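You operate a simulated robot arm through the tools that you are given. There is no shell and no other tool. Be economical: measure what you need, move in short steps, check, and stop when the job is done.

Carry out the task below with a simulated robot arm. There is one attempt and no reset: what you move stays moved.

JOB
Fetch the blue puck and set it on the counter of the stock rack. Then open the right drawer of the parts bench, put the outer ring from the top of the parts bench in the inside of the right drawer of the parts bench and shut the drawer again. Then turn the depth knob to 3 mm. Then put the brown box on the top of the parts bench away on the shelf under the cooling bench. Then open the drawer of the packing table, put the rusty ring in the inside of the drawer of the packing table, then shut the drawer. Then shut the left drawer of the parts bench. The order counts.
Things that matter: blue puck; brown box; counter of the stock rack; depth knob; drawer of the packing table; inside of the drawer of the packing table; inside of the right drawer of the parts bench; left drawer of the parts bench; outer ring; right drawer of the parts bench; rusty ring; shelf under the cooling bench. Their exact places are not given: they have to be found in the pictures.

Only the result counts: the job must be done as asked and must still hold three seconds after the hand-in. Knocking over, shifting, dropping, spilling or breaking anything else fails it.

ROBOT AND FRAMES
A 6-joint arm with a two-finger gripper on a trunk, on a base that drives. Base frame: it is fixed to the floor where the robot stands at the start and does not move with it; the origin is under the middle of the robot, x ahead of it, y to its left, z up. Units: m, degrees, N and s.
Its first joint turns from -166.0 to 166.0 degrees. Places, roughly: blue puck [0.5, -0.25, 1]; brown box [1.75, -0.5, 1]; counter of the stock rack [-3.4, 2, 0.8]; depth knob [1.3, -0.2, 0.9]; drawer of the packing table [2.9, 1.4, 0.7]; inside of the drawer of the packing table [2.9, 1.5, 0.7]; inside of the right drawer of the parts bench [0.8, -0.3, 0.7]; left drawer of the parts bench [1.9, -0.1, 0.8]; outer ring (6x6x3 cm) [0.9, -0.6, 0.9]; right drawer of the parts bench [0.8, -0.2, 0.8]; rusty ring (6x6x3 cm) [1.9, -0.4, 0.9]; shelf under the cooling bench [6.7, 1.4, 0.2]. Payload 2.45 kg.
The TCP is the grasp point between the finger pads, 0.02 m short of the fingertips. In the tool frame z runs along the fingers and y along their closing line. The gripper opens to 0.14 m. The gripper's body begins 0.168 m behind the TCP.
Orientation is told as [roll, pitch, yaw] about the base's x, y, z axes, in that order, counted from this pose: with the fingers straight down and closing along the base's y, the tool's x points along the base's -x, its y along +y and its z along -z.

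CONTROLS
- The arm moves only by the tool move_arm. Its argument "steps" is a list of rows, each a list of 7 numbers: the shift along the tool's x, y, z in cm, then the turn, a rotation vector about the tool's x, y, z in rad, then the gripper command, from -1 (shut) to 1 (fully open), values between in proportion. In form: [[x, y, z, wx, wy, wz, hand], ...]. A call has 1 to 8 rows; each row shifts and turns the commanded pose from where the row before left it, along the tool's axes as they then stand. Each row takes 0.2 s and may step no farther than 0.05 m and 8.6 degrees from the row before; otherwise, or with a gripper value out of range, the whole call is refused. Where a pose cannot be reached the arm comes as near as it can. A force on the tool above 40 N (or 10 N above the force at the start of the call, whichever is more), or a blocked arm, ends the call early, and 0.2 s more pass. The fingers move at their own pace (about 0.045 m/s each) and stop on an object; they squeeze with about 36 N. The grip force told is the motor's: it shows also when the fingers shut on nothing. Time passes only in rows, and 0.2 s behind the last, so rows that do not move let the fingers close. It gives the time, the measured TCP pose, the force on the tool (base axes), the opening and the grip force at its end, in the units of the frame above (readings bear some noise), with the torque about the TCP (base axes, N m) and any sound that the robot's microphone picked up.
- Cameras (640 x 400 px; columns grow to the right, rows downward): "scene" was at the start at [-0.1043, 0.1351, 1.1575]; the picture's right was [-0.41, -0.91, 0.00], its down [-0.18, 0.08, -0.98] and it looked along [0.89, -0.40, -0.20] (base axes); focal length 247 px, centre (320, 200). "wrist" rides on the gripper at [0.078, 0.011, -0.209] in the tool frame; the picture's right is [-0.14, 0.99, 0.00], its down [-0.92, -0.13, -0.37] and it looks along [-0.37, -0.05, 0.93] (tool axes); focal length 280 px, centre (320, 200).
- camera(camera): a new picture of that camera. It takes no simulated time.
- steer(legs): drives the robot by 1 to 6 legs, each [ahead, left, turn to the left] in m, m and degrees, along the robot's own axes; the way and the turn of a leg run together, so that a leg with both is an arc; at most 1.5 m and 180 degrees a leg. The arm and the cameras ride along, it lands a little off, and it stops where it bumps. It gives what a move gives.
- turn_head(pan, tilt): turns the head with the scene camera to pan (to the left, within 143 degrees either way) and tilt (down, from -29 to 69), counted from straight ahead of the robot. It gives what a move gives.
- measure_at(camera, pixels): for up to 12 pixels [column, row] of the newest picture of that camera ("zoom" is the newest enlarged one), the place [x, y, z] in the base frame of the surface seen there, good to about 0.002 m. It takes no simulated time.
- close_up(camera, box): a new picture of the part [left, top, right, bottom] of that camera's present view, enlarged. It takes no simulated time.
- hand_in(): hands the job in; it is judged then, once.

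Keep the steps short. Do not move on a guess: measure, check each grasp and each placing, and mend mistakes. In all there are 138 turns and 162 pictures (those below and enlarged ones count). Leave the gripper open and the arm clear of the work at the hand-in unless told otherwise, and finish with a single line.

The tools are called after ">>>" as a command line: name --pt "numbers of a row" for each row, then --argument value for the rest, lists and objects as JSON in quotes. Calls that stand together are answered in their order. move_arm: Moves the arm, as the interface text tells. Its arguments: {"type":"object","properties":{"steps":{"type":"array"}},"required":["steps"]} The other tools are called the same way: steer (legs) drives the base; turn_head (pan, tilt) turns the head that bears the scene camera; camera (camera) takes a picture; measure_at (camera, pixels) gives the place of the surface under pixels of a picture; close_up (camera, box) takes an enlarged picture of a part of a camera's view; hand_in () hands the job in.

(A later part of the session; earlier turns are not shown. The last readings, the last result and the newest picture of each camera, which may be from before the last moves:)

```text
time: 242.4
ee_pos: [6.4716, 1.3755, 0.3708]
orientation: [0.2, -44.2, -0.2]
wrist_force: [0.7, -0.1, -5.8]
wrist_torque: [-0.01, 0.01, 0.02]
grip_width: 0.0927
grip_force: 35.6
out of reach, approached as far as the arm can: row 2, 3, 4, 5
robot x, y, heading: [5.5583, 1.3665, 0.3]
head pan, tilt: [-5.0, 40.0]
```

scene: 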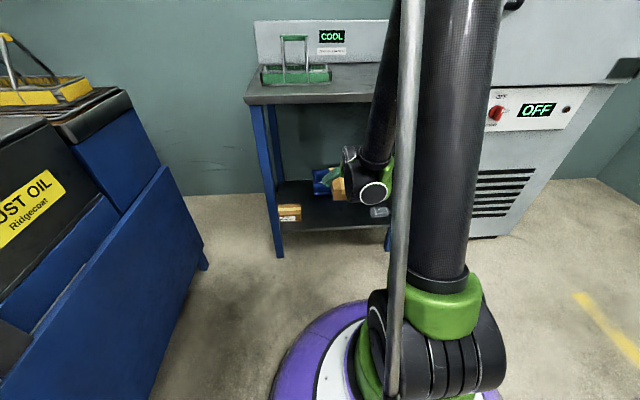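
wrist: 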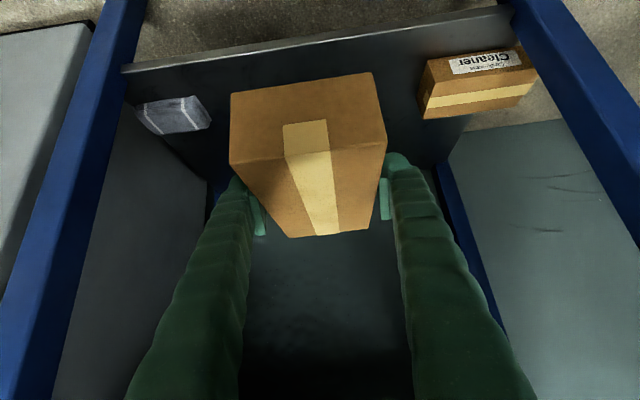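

At 0.913 m reach the limit is z 0.37, so a little farther out is needed. I move forward 10 cm, then down.

>>> move_arm --pt "-1.5 0 1.5 0 0 0 -1" --pt "-1.5 0 1.5 0 0 0 -1" --pt "-1.5 0 1.5 0 0 0 -1" --pt "-1 0 1.5 0 0 0 -1" --pt "0.5 0 1.5 0 0 0 -1" --pt "1.5 0 1.5 0 0 0 -1" --pt "1 0 1 0 0 0 -1" --pt "0 0 0 0 0 0 -1"

>>> camera --camera "wrist"

>>> camera --camera "scene"

```text
time: 244.2
ee_pos: [6.5616, 1.3763, 0.3205]
orientation: [0.2, -44.4, -0.1]
wrist_force: [0.3, -0.6, -5.7]
wrist_torque: [-0.01, 0.01, 0.03]
grip_width: 0.0928
grip_force: 36.3
robot x, y, heading: [5.5584, 1.3634, 0.3]
head pan, tilt: [-5.0, 40.0]
```

```text
77 pictures are left
```

wrist: 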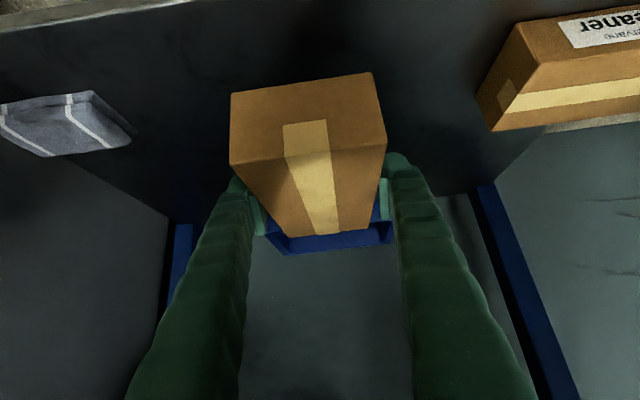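

```text
76 pictures are left
```

scene: 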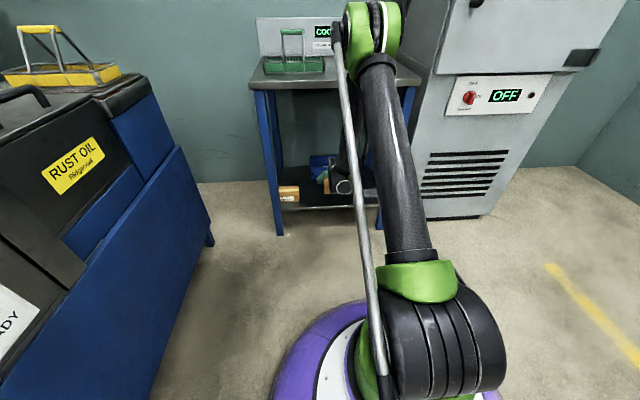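

>>> measure_at --camera "scene" --pixels '[[372, 25], [350, 30], [345, 186], [350, 120], [400, 20], [330, 92], [395, 95], [425, 270]]'

>>> close_up --camera "scene" --box '[240, 0, 440, 230]'

```text
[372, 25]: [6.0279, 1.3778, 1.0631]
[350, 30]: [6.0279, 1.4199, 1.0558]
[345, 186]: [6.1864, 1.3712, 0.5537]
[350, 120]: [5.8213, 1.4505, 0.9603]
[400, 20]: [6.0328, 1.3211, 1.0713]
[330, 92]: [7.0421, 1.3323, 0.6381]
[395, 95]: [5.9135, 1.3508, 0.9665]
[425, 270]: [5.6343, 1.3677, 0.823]
```

```text
1.74 times, centred on (340, 115) of scene
```

zoom: 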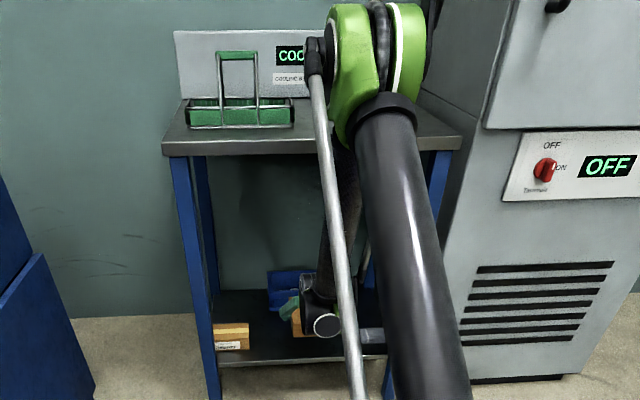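

Elbow (x 6.03) and wrist (x 6.19) stay well in front of the bench. I lower further.

>>> move_arm --pt "1 0 1 0 0 0 -1" --pt "1 0 1 0 0 0 -1" --pt "1 0 1 0 0 0 -1" --pt "1 0 1 0 0 0 -1" --pt "0 0 0 0 0 0 -1"

```text
time: 245.4
ee_pos: [6.5601, 1.3764, 0.2631]
orientation: [0.1, -44.6, -0.2]
wrist_force: [0.1, 0.1, -5.9]
wrist_torque: [0.02, -0.01, -0.02]
grip_width: 0.0925
grip_force: 36.2
robot x, y, heading: [5.5589, 1.3631, 0.1]
head pan, tilt: [-5.0, 40.0]
```

>>> move_arm --pt "-0.6 0 0.6 0 0 0 -1" --pt "0.6 0 0.6 0 0 0 -1" --pt "0.5 0 0.5 0 0 0 -1" --pt "0.25 0 0.25 0 0 0 -1" --pt "0.2 0 0.2 0 0 0 -1" --pt "0 0 0 0 0 0 -1"

>>> camera --camera "wrist"

```text
time: 246.8
ee_pos: [6.5689, 1.3782, 0.242]
orientation: [0.2, -44.6, -0.1]
wrist_force: [-5.3, 1.7, 9.2]
wrist_torque: [-0.48, -0.98, -0.04]
grip_width: 0.0926
grip_force: 35.9
robot x, y, heading: [5.5545, 1.3644, 0.1]
head pan, tilt: [-5.0, 40.0]
```

```text
74 pictures are left
```

wrist: 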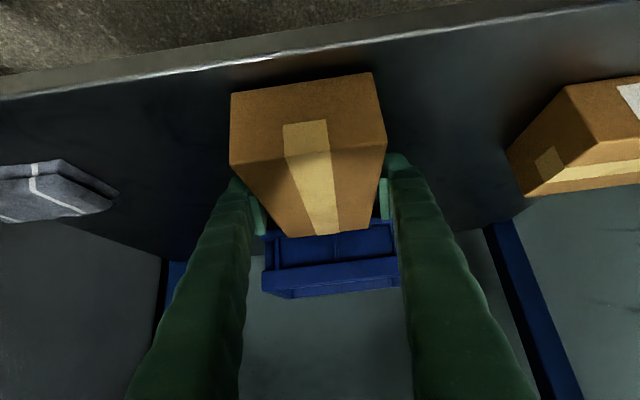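

It touches the shelf. I release and retreat along the tool axis.

>>> move_arm --pt "0 0 0 0 0 0 0.2" --pt "0 0 0 0 0 0 0.6" --pt "0 0 0 0 0 0 0.6" --pt "0 0 0 0 0 0 0.6" --pt "0 0 -2 0 0 0 0.6" --pt "0 0 -3 0 0 0 0.6" --pt "0 0 -4 0 0 0 0.6" --pt "0 0 -4 0 0 0 0.6"

>>> camera --camera "wrist"

```text
time: 248.6
ee_pos: [6.4921, 1.3763, 0.3432]
orientation: [0.2, -44.2, -0.1]
wrist_force: [-0.3, 0.0, -0.4]
wrist_torque: [-0.02, 0.03, -0.02]
grip_width: 0.1118
grip_force: 0.1
out of reach, approached as far as the arm can: row 7, 8
robot x, y, heading: [5.5572, 1.3599, 0.4]
head pan, tilt: [-5.0, 40.0]
```

```text
73 pictures are left
```

wrist: 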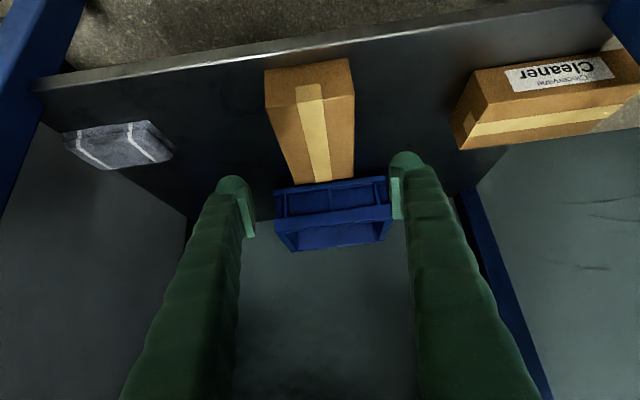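

The box stands on the shelf. I check its gap to the bin, and take the arm up and out.

>>> measure_at --camera "wrist" --pixels '[[325, 178], [330, 188], [310, 100], [345, 62], [272, 75], [310, 60]]'

>>> move_arm --pt "-2.8 0 -2.8 0 0 0 0.6" --pt "-2.8 0 -2.8 0 0 0 0.6" --pt "-2.8 0 -2.8 0 0 0 0.6" --pt "-2.8 0 -2.8 0 0 0 0.6" --pt "-2.8 0 -2.8 0 0 0 0.6" --pt "2.5 0 -2.5 0 0 0 0.6" --pt "2.5 0 -2.5 0 0 0 0.6" --pt "2.5 0 -2.5 0 0 0 0.6"

>>> camera --camera "scene"

```text
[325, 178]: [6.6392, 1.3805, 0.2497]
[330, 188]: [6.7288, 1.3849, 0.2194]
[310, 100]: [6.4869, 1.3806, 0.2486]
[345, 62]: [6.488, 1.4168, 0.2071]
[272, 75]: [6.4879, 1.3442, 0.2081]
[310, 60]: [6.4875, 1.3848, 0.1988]
```

```text
time: 250.4
ee_pos: [6.3889, 1.377, 0.5437]
orientation: [0.2, -44.6, -0.1]
wrist_force: [-0.6, -0.2, 0.6]
wrist_torque: [0.0, -0.01, 0.0]
grip_width: 0.1121
grip_force: 0.0
robot x, y, heading: [5.5574, 1.3617, 0.1]
head pan, tilt: [-5.0, 40.0]
```

```text
72 pictures are left
```

scene: 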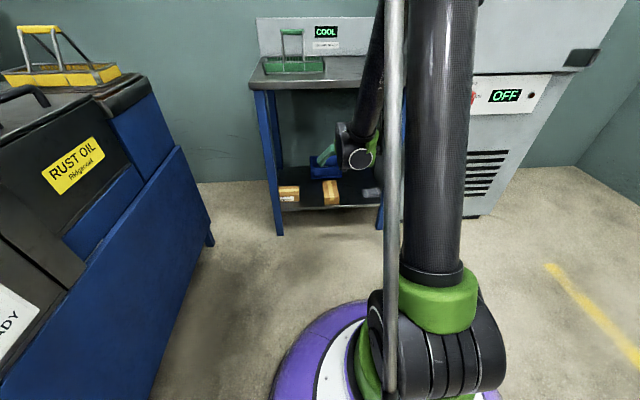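

The box sits at x 6.487–6.64 on the shelf, clear of the bin. Next: the packing-table drawer. I back out, raise the arm, turn the gripper a quarter about its axis (as for the first drawer), and drive back to face the packing table.

>>> steer --legs '[[-0.4, 0, 0]]'

>>> move_arm --pt "-1.5 0 -4.4 0 0 0 0.6" --pt "-1.5 0 -4.4 0 0 0 0.6" --pt "-1.5 0 -4.4 0 0 0 0.6" --pt "-1.5 0 -4.4 0 0 0 0.6" --pt "-1.5 0 -4.4 0 0 0 0.6" --pt "-1.5 0 -4.4 0 0 0 0.6" --pt "-1.5 0 -4.4 0 0 0 0.6" --pt "-1.5 0 -4.4 0 0 0 0.6"

>>> move_arm --pt "-1.5 0 -4.4 0 0 0 -0.36" --pt "-1.5 0 -4.4 0 0 0 -0.36" --pt "0 0 0 0 0 0.1428 -0.36" --pt "0 0 0 0 0 0.1428 -0.36" --pt "0 0 0 0 0 0.1428 -0.36" --pt "0 0 0 0 0 0.1428 -0.36" --pt "0 0 0 0 0 0.1428 -0.36" --pt "0 0 0 0 0 0.1428 -0.36"

>>> move_arm --pt "0 0 0 0 0 0.1428 -0.36" --pt "0 0 0 0 0 0.1428 -0.36" --pt "0 0 0 0 0 0.1428 -0.36" --pt "0 0 0 0 0 0.1428 -0.36" --pt "0 0 0 0 0 0.1428 -0.36" --pt "0 0 0 0 0 0 -0.36"

>>> steer --legs '[[-0.6, -0.75, 0], [-1.4, 0, 0]]'

```text
time: 253.0
ee_pos: [5.9765, 1.3689, 0.542]
orientation: [0.1, -44.5, -0.7]
wrist_force: [0.9, -0.4, 0.4]
wrist_torque: [-0.03, 0.0, -0.01]
grip_width: 0.112
grip_force: 0.1
robot x, y, heading: [5.1421, 1.3612, -0.3]
head pan, tilt: [-5.0, 40.0]
```

```text
time: 254.8
ee_pos: [5.8127, 1.3686, 0.8762]
orientation: [0.2, -44.4, -0.9]
wrist_force: [1.0, -0.5, 0.3]
wrist_torque: [0.01, 0.05, -0.01]
grip_width: 0.1121
grip_force: 0.2
robot x, y, heading: [5.143, 1.3635, -0.4]
head pan, tilt: [-5.0, 40.0]
```

```text
time: 256.6
ee_pos: [5.7757, 1.3696, 0.9641]
orientation: [36.8, -27.1, -58.9]
wrist_force: [0.4, 0.9, 0.7]
wrist_torque: [-0.02, 0.01, -0.02]
grip_width: 0.0447
grip_force: 0.2
robot x, y, heading: [5.1472, 1.3612, -0.2]
head pan, tilt: [-5.0, 40.0]
```

```text
time: 258.0
ee_pos: [5.7766, 1.3708, 0.962]
orientation: [44.6, 0.2, -90.6]
wrist_force: [-0.3, 0.5, 0.0]
wrist_torque: [-0.03, 0.0, 0.01]
grip_width: 0.0449
grip_force: 0.1
robot x, y, heading: [5.1444, 1.3625, -0.2]
head pan, tilt: [-5.0, 40.0]
```

```text
time: 269.8
ee_pos: [3.7251, 0.6347, 0.9629]
orientation: [44.5, 0.1, -91.6]
wrist_force: [0.2, 0.4, -0.4]
wrist_torque: [-0.02, 0.02, 0.02]
grip_width: 0.0447
grip_force: 0.0
robot x, y, heading: [3.0874, 0.6432, -1.2]
head pan, tilt: [-5.0, 40.0]
```

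Now to (2.86,0.50) and turn to face the drawer.

>>> steer --legs '[[-0.23, -0.14, 0], [0, 0, 91.2]]'

>>> camera --camera "wrist"

>>> turn_head --pan 0 --tilt 30

>>> camera --camera "scene"

```text
time: 275.5
ee_pos: [2.8568, 1.1344, 0.9625]
orientation: [44.5, 0.1, -1.1]
wrist_force: [-1.3, 0.3, -0.2]
wrist_torque: [0.01, 0.04, 0.0]
grip_width: 0.0447
grip_force: 0.0
robot x, y, heading: [2.8582, 0.5041, 89.5]
head pan, tilt: [-5.0, 40.0]
```

```text
71 pictures are left
```

wrist: 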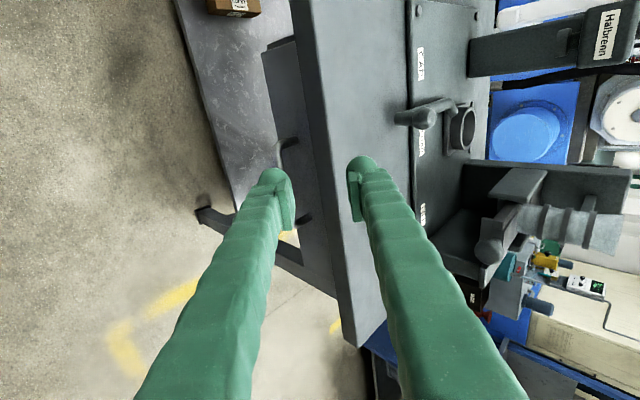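

```text
time: 276.3
ee_pos: [2.8559, 1.1358, 0.9637]
orientation: [44.5, 0.1, -1.1]
wrist_force: [0.6, 0.1, -0.3]
wrist_torque: [0.01, 0.02, -0.02]
grip_width: 0.0445
grip_force: 0.0
robot x, y, heading: [2.8598, 0.5004, 89.3]
head pan, tilt: [0.0, 30.0]
```

```text
70 pictures are left
```

scene: 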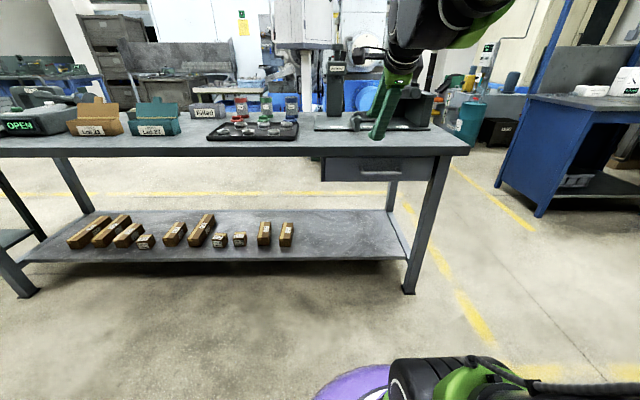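

>>> measure_at --camera "scene" --pixels '[[380, 168], [365, 168], [396, 168], [345, 170], [380, 150], [380, 178], [425, 165]]'

>>> measure_at --camera "wrist" --pixels '[[283, 146], [299, 225], [290, 141], [318, 150], [305, 160]]'

>>> close_up --camera "scene" --box '[310, 130, 470, 200]'

```text
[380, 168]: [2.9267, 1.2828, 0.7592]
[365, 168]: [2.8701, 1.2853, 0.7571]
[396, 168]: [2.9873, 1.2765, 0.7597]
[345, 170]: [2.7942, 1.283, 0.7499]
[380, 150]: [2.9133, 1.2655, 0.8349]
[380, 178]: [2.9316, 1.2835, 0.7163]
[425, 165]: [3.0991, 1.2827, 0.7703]
```

```text
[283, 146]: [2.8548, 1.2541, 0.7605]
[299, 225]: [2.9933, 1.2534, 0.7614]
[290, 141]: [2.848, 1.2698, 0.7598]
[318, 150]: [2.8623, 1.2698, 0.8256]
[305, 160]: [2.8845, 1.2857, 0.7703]
```

```text
4.00 times, centred on (390, 165) of scene
```

zoom: 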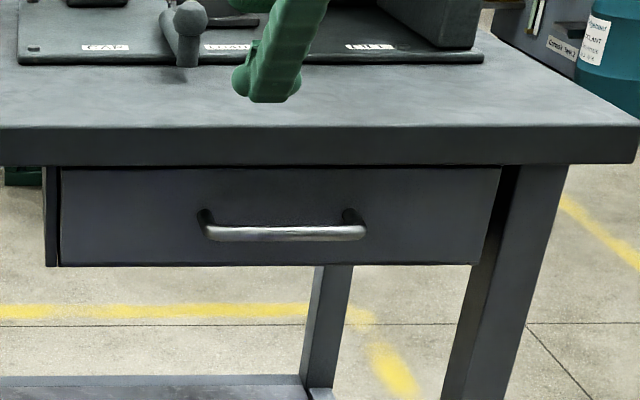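

>>> measure_at --camera "zoom" --pixels '[[285, 233], [240, 232], [340, 232], [285, 228], [285, 238], [205, 215], [360, 215], [280, 190], [280, 262]]'

```text
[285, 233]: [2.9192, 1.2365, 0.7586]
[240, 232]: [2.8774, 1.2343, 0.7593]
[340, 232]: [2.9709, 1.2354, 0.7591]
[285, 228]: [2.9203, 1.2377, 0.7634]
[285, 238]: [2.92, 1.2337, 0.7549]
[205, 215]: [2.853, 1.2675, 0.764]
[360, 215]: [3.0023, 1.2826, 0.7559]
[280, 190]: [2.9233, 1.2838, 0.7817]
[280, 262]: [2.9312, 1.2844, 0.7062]
```

Bar centre is (2.922,1.2415,0.757). I go to a point 8 cm before it along the slant and look.

>>> move_arm --pt "-1.65 -1.75 3.5 0 0 0 -0.36" --pt "-1.65 -1.75 3.5 0 0 0 -0.36" --pt "-1.65 -1.75 3.5 0 0 0 -0.36" --pt "-1.6 -1.75 3.5 0 0 0 -0.36" --pt "0 0 0 0 0 0 -0.36"

>>> camera --camera "wrist"

>>> measure_at --camera "wrist" --pixels '[[316, 160], [318, 140], [322, 180], [312, 150], [380, 140]]'

```text
time: 277.5
ee_pos: [2.9213, 1.1814, 0.8115]
orientation: [44.5, 0.1, -1.1]
wrist_force: [-0.5, 0.0, -0.3]
wrist_torque: [0.0, -0.01, 0.01]
grip_width: 0.0449
grip_force: 0.0
robot x, y, heading: [2.8611, 0.5037, 89.3]
head pan, tilt: [0.0, 30.0]
```

```text
68 pictures are left
```

wrist: 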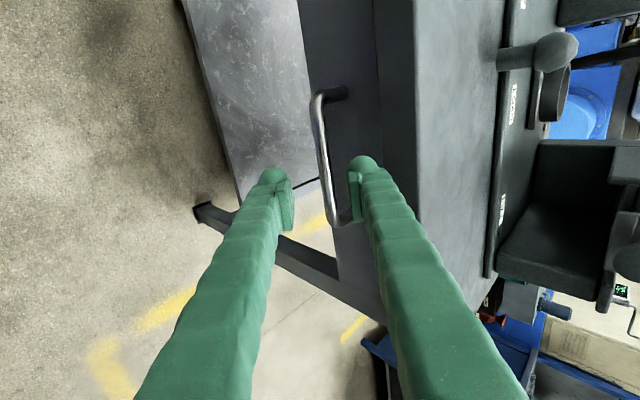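

```text
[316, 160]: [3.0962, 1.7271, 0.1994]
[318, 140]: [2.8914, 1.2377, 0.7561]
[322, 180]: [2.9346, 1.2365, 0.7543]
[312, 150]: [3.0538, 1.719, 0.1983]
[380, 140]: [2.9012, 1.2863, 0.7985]
```

Aligned. I slide in 8.2 cm, close, and pull out slowly: first a short pull.

>>> move_arm --pt "0 0.15 4 0 0 0 -0.36" --pt "0 0.1 4.1 0 0 0 -0.36" --pt "0 0 0 0 0 0 -1" --pt "0 0 0 0 0 0 -1" --pt "0 0 0 0 0 0 -1" --pt "0 0 0 0 0 0 -1"

>>> move_arm --pt "0 -0.5 -0.5 0 0 0 -1" --pt "0 -0.6 -0.6 0 0 0 -1" --pt "0 -0.7 -0.7 0 0 0 -1" --pt "0 -0.7 -0.7 0 0 0 -1" --pt "0 0 0 0 0 0 -1"

```text
time: 278.9
ee_pos: [2.9224, 1.2383, 0.7545]
orientation: [44.6, 0.2, -0.8]
wrist_force: [0.5, 2.0, 11.8]
wrist_torque: [0.03, -0.83, 0.89]
grip_width: 0.0106
grip_force: 37.7
robot x, y, heading: [2.8619, 0.5045, 89.3]
head pan, tilt: [0.0, 30.0]
```

```text
time: 279.8
ee_pos: [2.9221, 1.2092, 0.7553]
orientation: [44.3, 0.2, -0.8]
wrist_force: [1.1, -1.0, -16.2]
wrist_torque: [0.03, -0.96, 0.73]
grip_width: 0.0107
grip_force: 37.5
robot x, y, heading: [2.8583, 0.5044, 89.2]
head pan, tilt: [0.0, 30.0]
stopped in row 4: the force on the tool passed its limit at 42 N (the readings are from after the stop); the commanded pose is now the measured one
```

The drawer moves. I pull on in slow rows.

>>> move_arm --pt "0 -0.6 -0.55 0 0 0 -1" --pt "0 -0.8 -0.77 0 0 0 -1" --pt "0 -0.8 -0.77 0 0 0 -1" --pt "0 -0.8 -0.77 0 0 0 -1" --pt "0 -0.8 -0.77 0 0 0 -1" --pt "0 -0.8 -0.77 0 0 0 -1" --pt "0 -0.6 -0.58 0 0 0 -1" --pt "0 0 0 0 0 0 -1"

>>> move_arm --pt "0 -0.6 -0.58 0 0 0 -1" --pt "0 -0.8 -0.77 0 0 0 -1" --pt "0 -0.8 -0.77 0 0 0 -1" --pt "0 -0.8 -0.77 0 0 0 -1" --pt "0 -0.8 -0.77 0 0 0 -1" --pt "0 -0.8 -0.77 0 0 0 -1" --pt "0 -0.6 -0.58 0 0 0 -1" --pt "0 0 0 0 0 0 -1"

>>> move_arm --pt "0 -0.6 -0.58 0 0 0 -1" --pt "0 -0.8 -0.77 0 0 0 -1" --pt "0 -0.8 -0.77 0 0 0 -1" --pt "0 -0.6 -0.58 0 0 0 -1" --pt "0 0 0 0 0 0 -1"

>>> camera --camera "scene"

```text
time: 281.6
ee_pos: [2.9216, 1.138, 0.7552]
orientation: [44.3, 0.1, -1.0]
wrist_force: [28.7, 0.1, 1.0]
wrist_torque: [-0.02, -0.99, 0.83]
grip_width: 0.0107
grip_force: 37.8
robot x, y, heading: [2.857, 0.5012, 89.1]
head pan, tilt: [0.0, 30.0]
```

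```text
time: 283.4
ee_pos: [2.9204, 1.0657, 0.7552]
orientation: [44.4, 0.2, -0.9]
wrist_force: [12.3, -0.8, 1.2]
wrist_torque: [0.03, -0.8, 0.94]
grip_width: 0.0106
grip_force: 37.5
robot x, y, heading: [2.8579, 0.5018, 88.9]
head pan, tilt: [0.0, 30.0]
```

```text
time: 284.6
ee_pos: [2.9201, 1.0258, 0.7558]
orientation: [44.5, 0.2, -0.8]
wrist_force: [2.3, 1.3, 39.1]
wrist_torque: [0.07, -0.93, 0.74]
grip_width: 0.0107
grip_force: 37.4
robot x, y, heading: [2.8569, 0.5037, 89.2]
head pan, tilt: [0.0, 30.0]
```

```text
67 pictures are left
```

scene: 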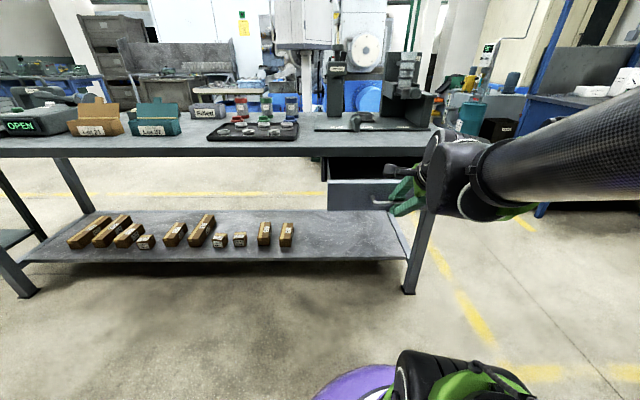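

The drawer is open about 21 cm. I release, retreat, raise the arm with the tool vertical, and drive over to the parts bench for the rusty ring, standing at about (1.48,0.40).

>>> move_arm --pt "0 0 0 0 0 0 -0.36" --pt "0 0 0 0 0 0 -0.36" --pt "0 0 0 0 0 0 -0.36" --pt "0 0 -2 0 0 0 -0.36" --pt "0 0 -4 0 0 0 -0.36" --pt "0 2 -3 0 0 0 -0.36" --pt "0 3 -3 0 0 0 -0.36" --pt "0 3 -3 0 0 0 -0.36"

>>> move_arm --pt "0 3 -3 0 0 0 0.3" --pt "0 3 -3 0.1309 0 0 0.3" --pt "0 1 -4 0.1309 0 0 0.3" --pt "0 0 -4 0.1309 0 0 0.3" --pt "0 0 -4 0.1309 0 0 0.3" --pt "0 0 -4 0.1309 0 0 0.3" --pt "0 0 -3 0.1309 0 0 0.3"

>>> camera --camera "wrist"

>>> steer --legs '[[-0.12, 1.376, 0], [0, 0, -179.2]]'

>>> camera --camera "wrist"

```text
time: 286.4
ee_pos: [2.9172, 0.9769, 0.9132]
orientation: [44.3, 0.1, -0.6]
wrist_force: [-0.4, 0.1, -0.1]
wrist_torque: [0.02, -0.03, 0.0]
grip_width: 0.0448
grip_force: 0.1
robot x, y, heading: [2.8602, 0.4995, 89.3]
head pan, tilt: [0.0, 30.0]
```

```text
time: 288.0
ee_pos: [2.9212, 0.9151, 1.1828]
orientation: [-0.6, 0.1, -0.9]
wrist_force: [-0.7, -0.5, -0.9]
wrist_torque: [0.09, -0.03, 0.02]
grip_width: 0.0912
grip_force: 0.1
robot x, y, heading: [2.8608, 0.5038, 89.1]
head pan, tilt: [0.0, 30.0]
```

```text
66 pictures are left
```

wrist: 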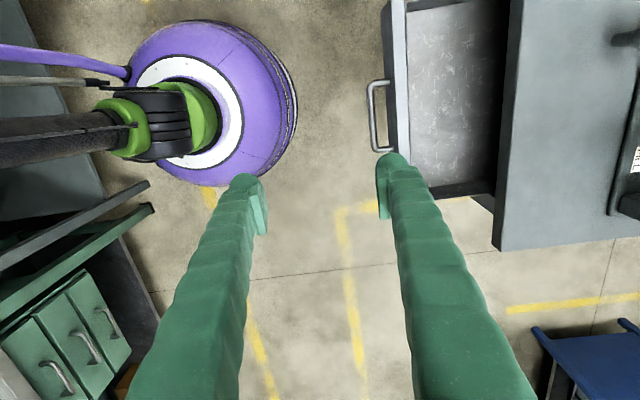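

```text
time: 302.2
ee_pos: [1.4278, -0.0166, 1.1822]
orientation: [-0.6, 0.1, -178.7]
wrist_force: [-0.6, 0.6, -0.3]
wrist_torque: [0.01, -0.02, -0.05]
grip_width: 0.091
grip_force: 0.0
robot x, y, heading: [1.4759, 0.4007, -88.4]
head pan, tilt: [0.0, 30.0]
```

```text
65 pictures are left
```

wrist: 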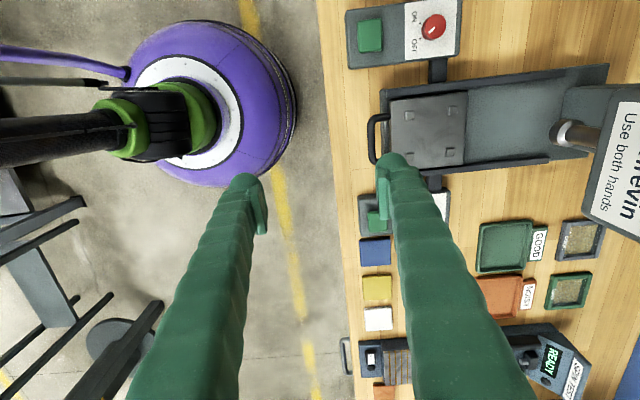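

I go around the press head: first along +x, then toward the ring at about (1.855,-0.367), lowering to z about 1.04.

>>> move_arm --pt "4.7 0 0 0 0 0.023 0.3" --pt "4.8 0 0 0 0 0 0.3" --pt "4.8 0 0 0 0 0 0.3" --pt "4.8 0 0 0 0 0 0.3" --pt "4.2 2.3 0 0 0 0 0.3" --pt "4.2 2.3 0 0 0 0 0.3" --pt "4.2 2.3 0 0 0 0 0.3" --pt "4.2 2.3 0 0 0 0 0.3"

>>> move_arm --pt "3 3.6 0 0 0 0 0.3" --pt "2.5 4 0 0 0 0 0.3" --pt "1.3 4.5 0 0 0 0 0.3" --pt "0 4.5 1 0 0 0 0.3" --pt "0 4.5 1.5 0 0 0 0.3" --pt "0 3 3.5 0 0 0 0.3" --pt "0 0 4 0 0 0 0.3" --pt "0 0 3 0 0 0 0.3"

>>> camera --camera "wrist"

```text
time: 304.0
ee_pos: [1.7854, -0.1079, 1.178]
orientation: [-0.6, 0.1, 180.1]
wrist_force: [0.0, 0.3, 0.2]
wrist_torque: [-0.06, -0.09, -0.02]
grip_width: 0.0912
grip_force: 0.0
robot x, y, heading: [1.4768, 0.3984, -88.9]
head pan, tilt: [0.0, 30.0]
```

```text
time: 305.8
ee_pos: [1.8543, -0.3438, 1.0487]
orientation: [-0.6, 0.2, -180.0]
wrist_force: [-0.2, 0.1, 0.2]
wrist_torque: [-0.01, 0.02, 0.01]
grip_width: 0.091
grip_force: 0.1
robot x, y, heading: [1.4727, 0.3931, -88.6]
head pan, tilt: [0.0, 30.0]
```

```text
64 pictures are left
```

wrist: 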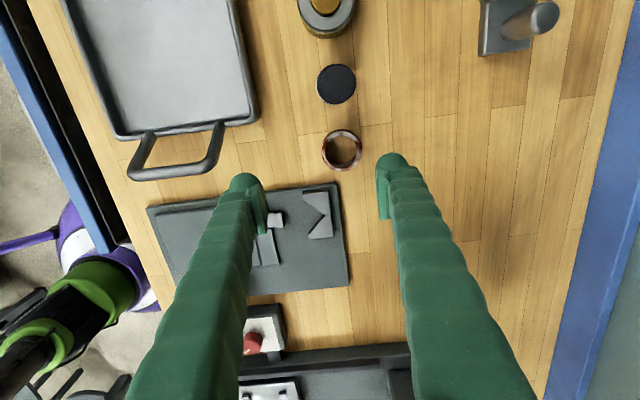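

>>> measure_at --camera "wrist" --pixels '[[324, 150], [360, 150], [342, 132], [342, 168], [336, 84], [336, 102], [342, 150], [340, 185], [240, 120], [220, 165]]'

>>> close_up --camera "wrist" --box '[280, 60, 400, 200]'

```text
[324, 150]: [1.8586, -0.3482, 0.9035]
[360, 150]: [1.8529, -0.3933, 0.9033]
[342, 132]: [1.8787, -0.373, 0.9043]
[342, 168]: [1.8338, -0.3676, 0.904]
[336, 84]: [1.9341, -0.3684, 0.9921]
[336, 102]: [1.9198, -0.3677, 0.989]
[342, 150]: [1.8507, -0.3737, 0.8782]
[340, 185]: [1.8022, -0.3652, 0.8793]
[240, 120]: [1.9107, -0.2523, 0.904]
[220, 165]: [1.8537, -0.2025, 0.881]
```

```text
2.86 times, centred on (340, 130) of wrist
```

zoom: 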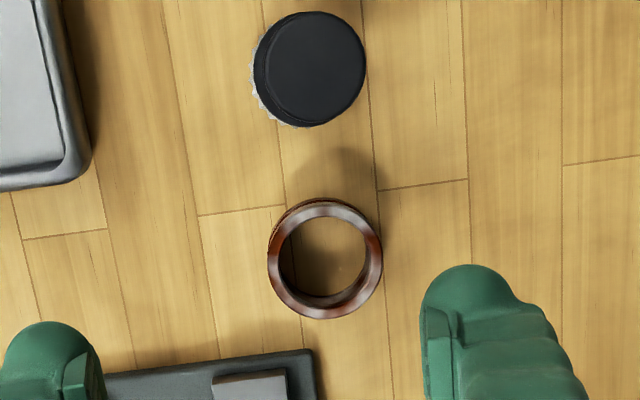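

The ring centre is (1.856,-0.371), top 0.904; the brush is clear. I go down, grip and lift gently.

>>> move_arm --pt "0.2 2.7 2 0 0 0 0.3" --pt "0 0 4 0 0 0 0.3" --pt "0 0 4.5 0 0 0 0.3" --pt "0 0 4.0 0 0 0 0.3" --pt "0 0 0 0 0 0 -1" --pt "0 0 0 0 0 0 -1" --pt "0 0 0 0 0 0 -1" --pt "0 0 0 0 0 0 -1"

>>> move_arm --pt "0 0 -0.5 0 0 0 -1" --pt "0 0 -0.5 0 0 0 -1" --pt "0 0 -1 0 0 0 -1" --pt "0 0 -2 0 0 0 -1" --pt "0 0 -3 0 0 0 -1" --pt "0 0 -3 0 0 0 -1" --pt "0 0 -3 0 0 0 -1"

>>> camera --camera "wrist"

```text
time: 307.6
ee_pos: [1.8588, -0.3727, 0.9007]
orientation: [-0.6, 0.1, -180.0]
wrist_force: [0.6, 0.5, -0.2]
wrist_torque: [0.03, 0.01, -0.03]
grip_width: 0.0506
grip_force: 36.5
robot x, y, heading: [1.4729, 0.3992, -88.5]
head pan, tilt: [0.0, 30.0]
```

```text
time: 309.2
ee_pos: [1.8585, -0.3739, 1.0337]
orientation: [-0.6, 0.1, -180.0]
wrist_force: [-0.1, -0.2, -1.1]
wrist_torque: [0.01, 0.03, 0.01]
grip_width: 0.0508
grip_force: 36.3
robot x, y, heading: [1.4786, 0.3975, -88.5]
head pan, tilt: [0.0, 30.0]
```

```text
62 pictures are left
```

wrist: 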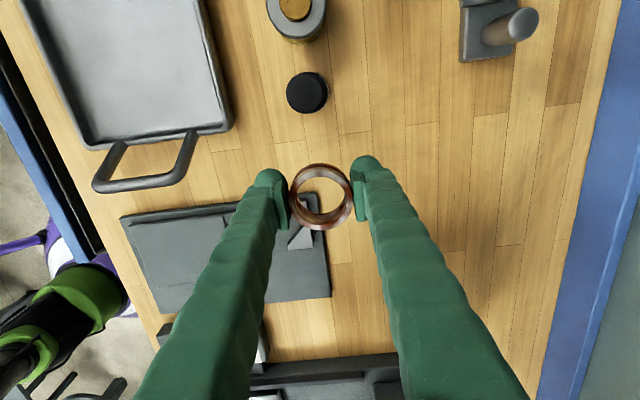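

Ring held (5.1 cm). I raise it, draw the arm in, and drive back to the packing table.

>>> move_arm --pt "0 0 -3 0 0 0 -1" --pt "0 0 -4 0 0 0 -1" --pt "0 -1.5 -4 0 0 0 -1" --pt "-1 -3.5 -3 0 0 0 -1" --pt "-1.5 -4 0 0 0 0 -1" --pt "-2 -4 0 0 0 0 -1" --pt "-2.5 -4 0 0 0 0 -1" --pt "-3 -3.5 0 0 0 0 -1"

>>> move_arm --pt "-3 -3.5 0 0 0 0 -1" --pt "-3.5 -3 0 0 0 0 -1" --pt "-4 -2 0 0 0 0 -1" --pt "-4 -2 0 0 0 0 -1" --pt "-3 0 0 0 0 0 -1"

>>> steer --legs '[[0, 0, 178.5], [0.06, -1.4, 0]]'

>>> camera --camera "wrist"

```text
time: 311.0
ee_pos: [1.7566, -0.1679, 1.1728]
orientation: [-0.6, 0.1, -180.0]
wrist_force: [0.3, 0.6, -1.0]
wrist_torque: [0.13, 0.09, -0.01]
grip_width: 0.0504
grip_force: 36.3
robot x, y, heading: [1.476, 0.403, -88.4]
head pan, tilt: [0.0, 30.0]
```

```text
time: 312.2
ee_pos: [1.581, -0.063, 1.1762]
orientation: [-0.6, 0.2, -180.0]
wrist_force: [-0.3, 0.6, -1.3]
wrist_torque: [0.05, 0.01, 0.01]
grip_width: 0.0508
grip_force: 35.9
robot x, y, heading: [1.471, 0.4011, -88.0]
head pan, tilt: [0.0, 30.0]
```

```text
time: 326.5
ee_pos: [2.7682, 0.9619, 1.1742]
orientation: [-0.6, 0.1, 0.7]
wrist_force: [1.0, 1.0, -0.7]
wrist_torque: [-0.03, -0.02, 0.02]
grip_width: 0.0509
grip_force: 35.8
robot x, y, heading: [2.8778, 0.5022, 92.4]
head pan, tilt: [0.0, 30.0]
```

```text
61 pictures are left
```

wrist: 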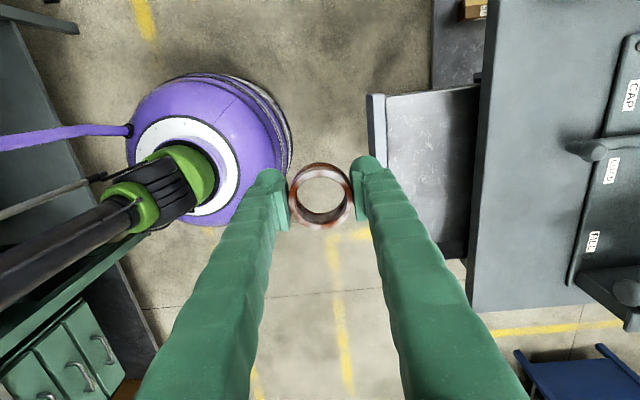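

I measure the drawer interior.

>>> measure_at --camera "wrist" --pixels '[[420, 120], [440, 160], [455, 220], [375, 120], [387, 130], [482, 180], [440, 92], [455, 255], [400, 150]]'

```text
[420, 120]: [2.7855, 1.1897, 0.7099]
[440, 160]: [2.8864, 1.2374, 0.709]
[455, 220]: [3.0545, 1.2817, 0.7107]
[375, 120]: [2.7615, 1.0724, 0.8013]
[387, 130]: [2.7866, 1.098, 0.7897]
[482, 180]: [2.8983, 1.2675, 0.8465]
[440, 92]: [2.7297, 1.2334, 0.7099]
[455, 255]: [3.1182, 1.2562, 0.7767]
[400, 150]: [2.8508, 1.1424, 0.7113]
```

Drawer floor z 0.710, inside x 2.72–3.11, y 1.09 to the table edge 1.265. I carry the ring to (2.90,1.165) and lower it.

>>> move_arm --pt "-2.2 3.4 0 0 0 0 -1" --pt "-2.2 3.4 0 0 0 0 -1" --pt "-2.2 3.4 0 0 0 0 -1" --pt "-2.2 3.4 0 0 0 0 -1" --pt "-2.2 3.4 0 0 0 0 -1" --pt "-2.2 3.3 0 0 0 0 -1" --pt "0 0 3 0 0 0 -1" --pt "0 0 4 0 0 0 -1"

>>> move_arm --pt "0 0 4 0 0 0 -1" --pt "0 0 4 0 0 0 -1" --pt "0 0 4 0 0 0 -1" --pt "0 0 4 0 0 0 -1" --pt "0 0 4 0 0 0 -1" --pt "0 0 4 0 0 0 -1" --pt "0 0 3 0 0 0 -1" --pt "0 0 2 0 0 0 -1"

>>> camera --camera "wrist"

```text
time: 328.3
ee_pos: [2.8996, 1.1672, 1.1021]
orientation: [-0.6, 0.0, 0.7]
wrist_force: [-0.2, 0.0, -1.3]
wrist_torque: [0.06, 0.01, 0.0]
grip_width: 0.0505
grip_force: 35.8
robot x, y, heading: [2.8779, 0.5004, 92.1]
head pan, tilt: [0.0, 30.0]
```

```text
time: 330.1
ee_pos: [2.8988, 1.1611, 0.8117]
orientation: [-0.6, 0.1, 0.7]
wrist_force: [0.1, -0.3, -1.4]
wrist_torque: [0.02, 0.01, 0.02]
grip_width: 0.0508
grip_force: 36.2
robot x, y, heading: [2.8786, 0.5032, 92.4]
head pan, tilt: [0.0, 30.0]
```

```text
60 pictures are left
```

wrist: 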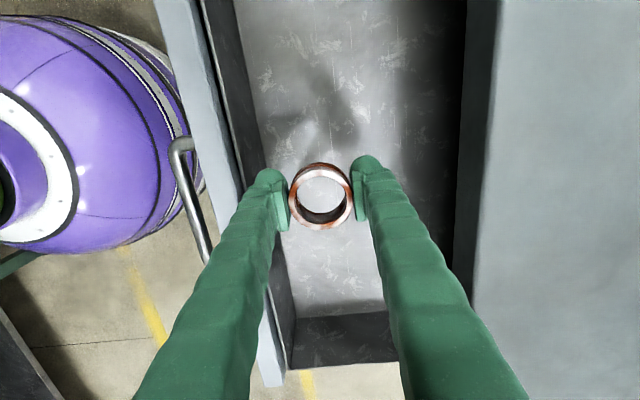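

I lower the last 7.5 cm (shifting 0.5 cm deeper), gently at the end.

>>> move_arm --pt "0 0.5 2.5 0 0 0 -1" --pt "0 0 2.5 0 0 0 -1" --pt "0 0 1.3 0 0 0 -1" --pt "0 0 0.6 0 0 0 -1" --pt "0 0 0.4 0 0 0 -1" --pt "0 0 0.3 0 0 0 -1" --pt "0 0 0.2 0 0 0 -1" --pt "0 0 0 0 0 0 -1"

```text
time: 331.9
ee_pos: [2.8975, 1.1665, 0.7341]
orientation: [-0.6, 0.1, 0.7]
wrist_force: [-1.4, -0.2, -1.2]
wrist_torque: [0.02, 0.04, 0.04]
grip_width: 0.0505
grip_force: 36.0
robot x, y, heading: [2.8818, 0.5019, 92.1]
head pan, tilt: [0.0, 30.0]
```

>>> move_arm --pt "0 0 0.2 0 0 0 -1" --pt "0 0 0.15 0 0 0 -1" --pt "0 0 0 0 0 0 -0.1" --pt "0 0 0 0 0 0 0.1" --pt "0 0 0 0 0 0 0.1" --pt "0 0 -3 0 0 0 0.1" --pt "0 0 -4 0 0 0 0.1" --pt "0 0 -4.5 0 0 0 0.1"

>>> move_arm --pt "0 0 -4.5 0 0 0 0.1" --pt "0 0 -4.5 0 0 0 0.1" --pt "0 0 -4.5 0 0 0 0.1" --pt "0 0 -4.5 0 0 0 0.1" --pt "0 0 -4.5 0 0 0 -1" --pt "0 -4 0 0 0 0 -1" --pt "0 -4 0 0 0 0 -1" --pt "0 -4 0 0 0 0 -1"

>>> camera --camera "wrist"

```text
time: 333.7
ee_pos: [2.9005, 1.1646, 0.8463]
orientation: [-0.6, 0.1, 0.7]
wrist_force: [-0.4, 0.8, 0.4]
wrist_torque: [-0.05, 0.01, 0.0]
grip_width: 0.0771
grip_force: 0.0
robot x, y, heading: [2.8799, 0.5017, 92.4]
head pan, tilt: [0.0, 30.0]
```

```text
time: 335.5
ee_pos: [2.8985, 1.0507, 1.0714]
orientation: [-0.7, 0.0, 0.8]
wrist_force: [0.0, 0.1, 0.6]
wrist_torque: [-0.04, 0.0, 0.01]
grip_width: 0.0
grip_force: 9.9
robot x, y, heading: [2.8784, 0.5013, 92.2]
head pan, tilt: [0.0, 30.0]
```

```text
59 pictures are left
```

wrist: 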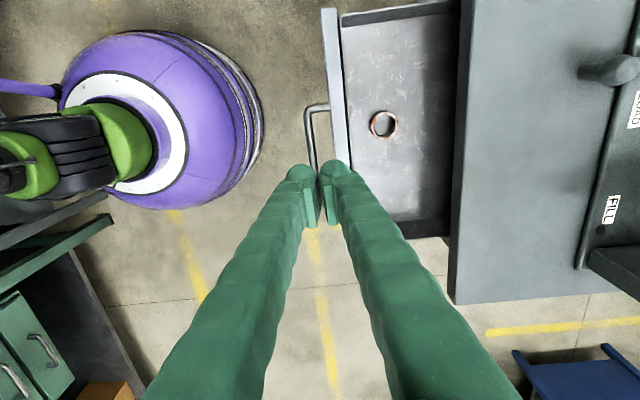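

The ring lies in the drawer. I bring the closed fingers before the handle bar (y about 0.965, z 0.757) and push it shut.

>>> move_arm --pt "-1 -4.3 0 0 0 0 -1" --pt "-1 -4.3 0 0 0 0 -1" --pt "0 0 4.5 0 0 0 -1" --pt "0 0 4.5 0 0 0 -1" --pt "0 0 4.5 0 0 0 -1" --pt "0 0 4.5 0 0 0 -1" --pt "0 0 4.5 0 0 0 -1" --pt "0 0 4.5 0 0 0 -1"

>>> move_arm --pt "0 0 4.4 0 0 0 -1" --pt "0 1.5 0 0 0 0 -1" --pt "0 1.5 0 0 0 0 -1" --pt "0 1.5 0 0 0 0 -1" --pt "0 1.5 0 0 0 0 -1" --pt "0 1.5 0 0 0 0 -1" --pt "0 1.5 0 0 0 0 -1" --pt "0 1.5 0 0 0 0 -1"

>>> camera --camera "wrist"

```text
time: 337.3
ee_pos: [2.919, 0.963, 0.8065]
orientation: [-0.6, 0.0, 0.8]
wrist_force: [0.6, -0.3, 0.5]
wrist_torque: [0.01, -0.01, -0.01]
grip_width: 0.0
grip_force: 29.5
robot x, y, heading: [2.8796, 0.4992, 92.1]
head pan, tilt: [0.0, 30.0]
```

```text
time: 339.1
ee_pos: [2.9194, 1.0662, 0.757]
orientation: [-0.6, 0.2, 0.7]
wrist_force: [0.2, 0.4, 0.0]
wrist_torque: [-0.01, 0.0, -0.01]
grip_width: 0.0
grip_force: 29.3
robot x, y, heading: [2.8755, 0.5019, 92.0]
head pan, tilt: [0.0, 30.0]
```

```text
58 pictures are left
```

wrist: 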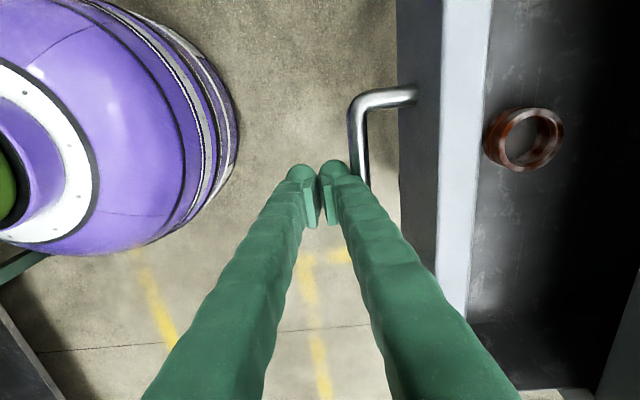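

The bar is being pushed. I go on, slower at the end.

>>> move_arm --pt "0 1.5 0 0 0 0 -1" --pt "0 1.5 0 0 0 0 -1" --pt "0 1.5 0 0 0 0 -1" --pt "0 1.5 0 0 0 0 -1" --pt "0 1.5 0 0 0 0 -1" --pt "0 1.5 0 0 0 0 -1" --pt "0 1.5 0 0 0 0 -1" --pt "0 1.2 0 0 0 0 -1"

>>> move_arm --pt "0 0.7 0 0 0 0 -1" --pt "0 0.6 0 0 0 0 -1" --pt "0 0.5 0 0 0 0 -1" --pt "0 0.4 0 0 0 0 -1" --pt "0 0.4 0 0 0 0 -1" --pt "0 0.4 0 0 0 0 -1" --pt "0 0.4 0 0 0 0 -1" --pt "0 0.3 0 0 0 0 -1"

>>> camera --camera "wrist"

```text
time: 340.9
ee_pos: [2.9148, 1.1846, 0.7558]
orientation: [-0.6, 0.1, 0.7]
wrist_force: [0.2, 0.3, 0.8]
wrist_torque: [-0.01, 0.02, -0.02]
grip_width: 0.0
grip_force: 29.6
robot x, y, heading: [2.8793, 0.5007, 92.1]
head pan, tilt: [0.0, 30.0]
```

```text
time: 342.5
ee_pos: [2.9166, 1.2112, 0.7567]
orientation: [-1.0, 0.1, 0.7]
wrist_force: [-1.5, -10.5, 5.4]
wrist_torque: [0.12, 0.01, -0.04]
grip_width: 0.0
grip_force: 29.3
robot x, y, heading: [2.8794, 0.4993, 92.2]
head pan, tilt: [0.0, 30.0]
stopped in row 7: the force on the tool passed its limit at 48 N (the readings are from after the stop); the commanded pose is now the measured one
```

```text
57 pictures are left
```

wrist: 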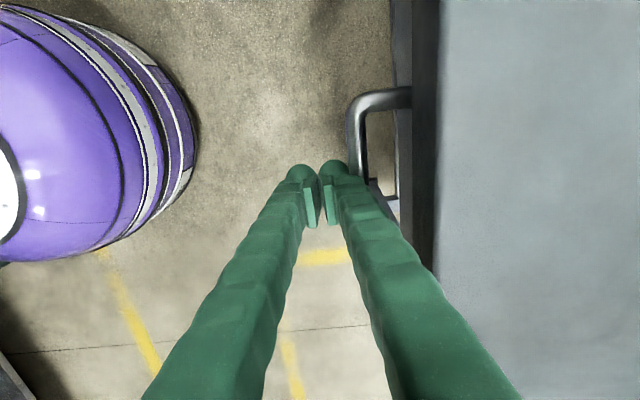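

It reached the stop. I check the face's place, then back off and raise the arm.

>>> measure_at --camera "wrist" --pixels '[[402, 40], [395, 130], [357, 125], [420, 60]]'

>>> move_arm --pt "0 -3 0 0 0 0 -1" --pt "0 -4.5 0 0 0 0 -1" --pt "0 0 -4.8 0 0 0 -1" --pt "0 0 -4.8 0 0 0 -1" --pt "0 0 -4.8 0 0 0 -1" --pt "0 0 -4.8 0 0 0 -1" --pt "0 0 -4.8 0 0 0 -1" --pt "0 0 -4.8 0 0 0 -1"

>>> camera --camera "scene"

```text
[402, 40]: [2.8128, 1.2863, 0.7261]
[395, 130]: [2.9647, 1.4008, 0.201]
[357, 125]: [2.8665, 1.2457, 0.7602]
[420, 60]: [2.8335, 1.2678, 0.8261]
```

```text
time: 344.3
ee_pos: [2.9183, 1.1434, 1.0467]
orientation: [-0.9, 0.1, 0.6]
wrist_force: [0.6, -0.1, 0.0]
wrist_torque: [0.01, -0.01, 0.0]
grip_width: 0.0
grip_force: 29.3
robot x, y, heading: [2.88, 0.5, 92.2]
head pan, tilt: [0.0, 30.0]
```

```text
56 pictures are left
```

scene: 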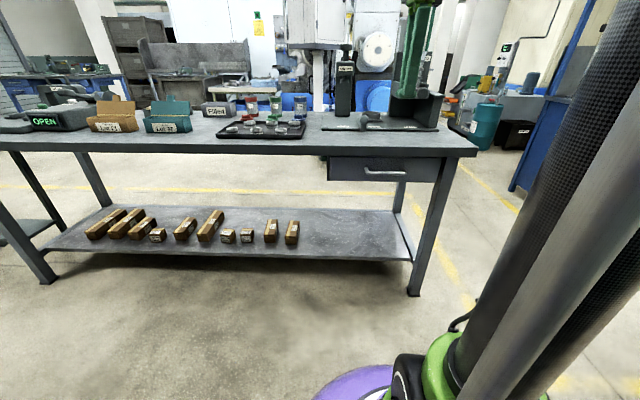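

The packing-table drawer is shut. Last: the left drawer of the parts bench. I draw the arm in and drive to about (1.88,0.62), facing the bench.

>>> move_arm --pt "0 -4 -2 0 0 0 -1" --pt "0 -4 -2 0 0 0 -1" --pt "0 -4 -2 0 0 0 -1" --pt "0 -4 -2 0 0 0 -1" --pt "0 -3 -1 0 0 0 -1"

>>> steer --legs '[[0.158, 0.994, 0], [0, 0, 177.8]]'

>>> turn_head --pan 0 --tilt 35

>>> camera --camera "scene"

>>> camera --camera "wrist"

```text
time: 345.5
ee_pos: [2.9203, 0.9512, 1.137]
orientation: [-0.8, 0.0, 0.6]
wrist_force: [-0.1, 0.2, 0.1]
wrist_torque: [-0.08, -0.01, -0.01]
grip_width: 0.0
grip_force: 28.9
robot x, y, heading: [2.881, 0.5005, 92.1]
head pan, tilt: [0.0, 30.0]
```

```text
time: 357.9
ee_pos: [1.7782, 0.1806, 1.1378]
orientation: [-0.9, 0.0, 174.3]
wrist_force: [-0.5, 0.1, 0.3]
wrist_torque: [0.0, 0.0, -0.02]
grip_width: 0.0
grip_force: 29.5
robot x, y, heading: [1.8686, 0.6232, -94.3]
head pan, tilt: [0.0, 30.0]
```

```text
time: 358.6
ee_pos: [1.7771, 0.1796, 1.1373]
orientation: [-0.9, 0.2, 174.3]
wrist_force: [-0.4, -0.1, -0.1]
wrist_torque: [-0.01, 0.02, -0.01]
grip_width: 0.0
grip_force: 29.6
robot x, y, heading: [1.8663, 0.624, -94.1]
head pan, tilt: [0.0, 35.0]
```

```text
55 pictures are left
```

scene: 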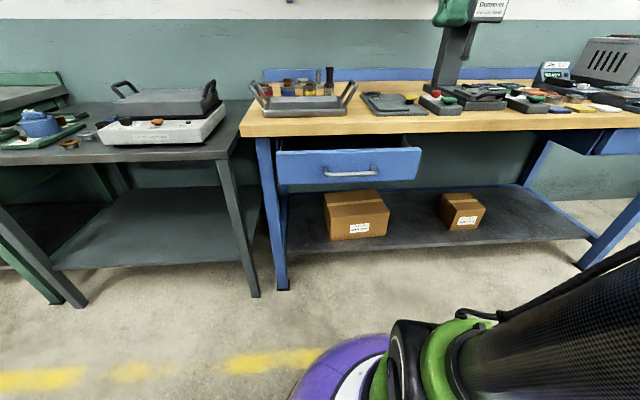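

```text
54 pictures are left
```

wrist: 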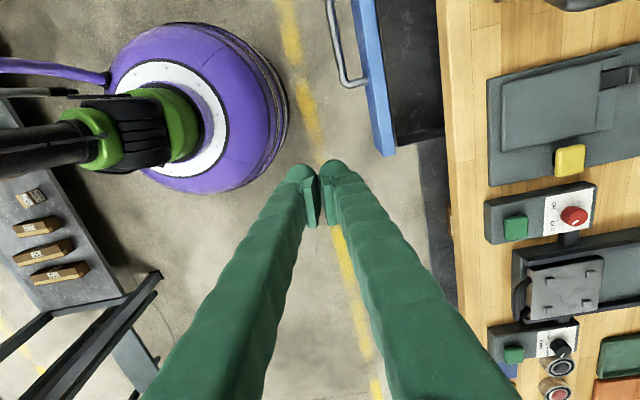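

>>> measure_at --camera "scene" --pixels '[[350, 174], [328, 174], [374, 173], [300, 165], [405, 160], [350, 160]]'

>>> measure_at --camera "wrist" --pixels '[[336, 45], [345, 78], [375, 100], [445, 130]]'

```text
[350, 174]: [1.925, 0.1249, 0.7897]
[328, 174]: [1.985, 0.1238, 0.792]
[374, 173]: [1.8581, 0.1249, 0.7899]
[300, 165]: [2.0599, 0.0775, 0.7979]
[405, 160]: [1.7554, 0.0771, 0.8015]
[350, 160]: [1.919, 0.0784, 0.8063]
```

```text
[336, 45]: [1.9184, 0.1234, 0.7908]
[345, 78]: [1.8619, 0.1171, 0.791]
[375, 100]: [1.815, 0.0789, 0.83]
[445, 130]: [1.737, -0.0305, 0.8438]
```

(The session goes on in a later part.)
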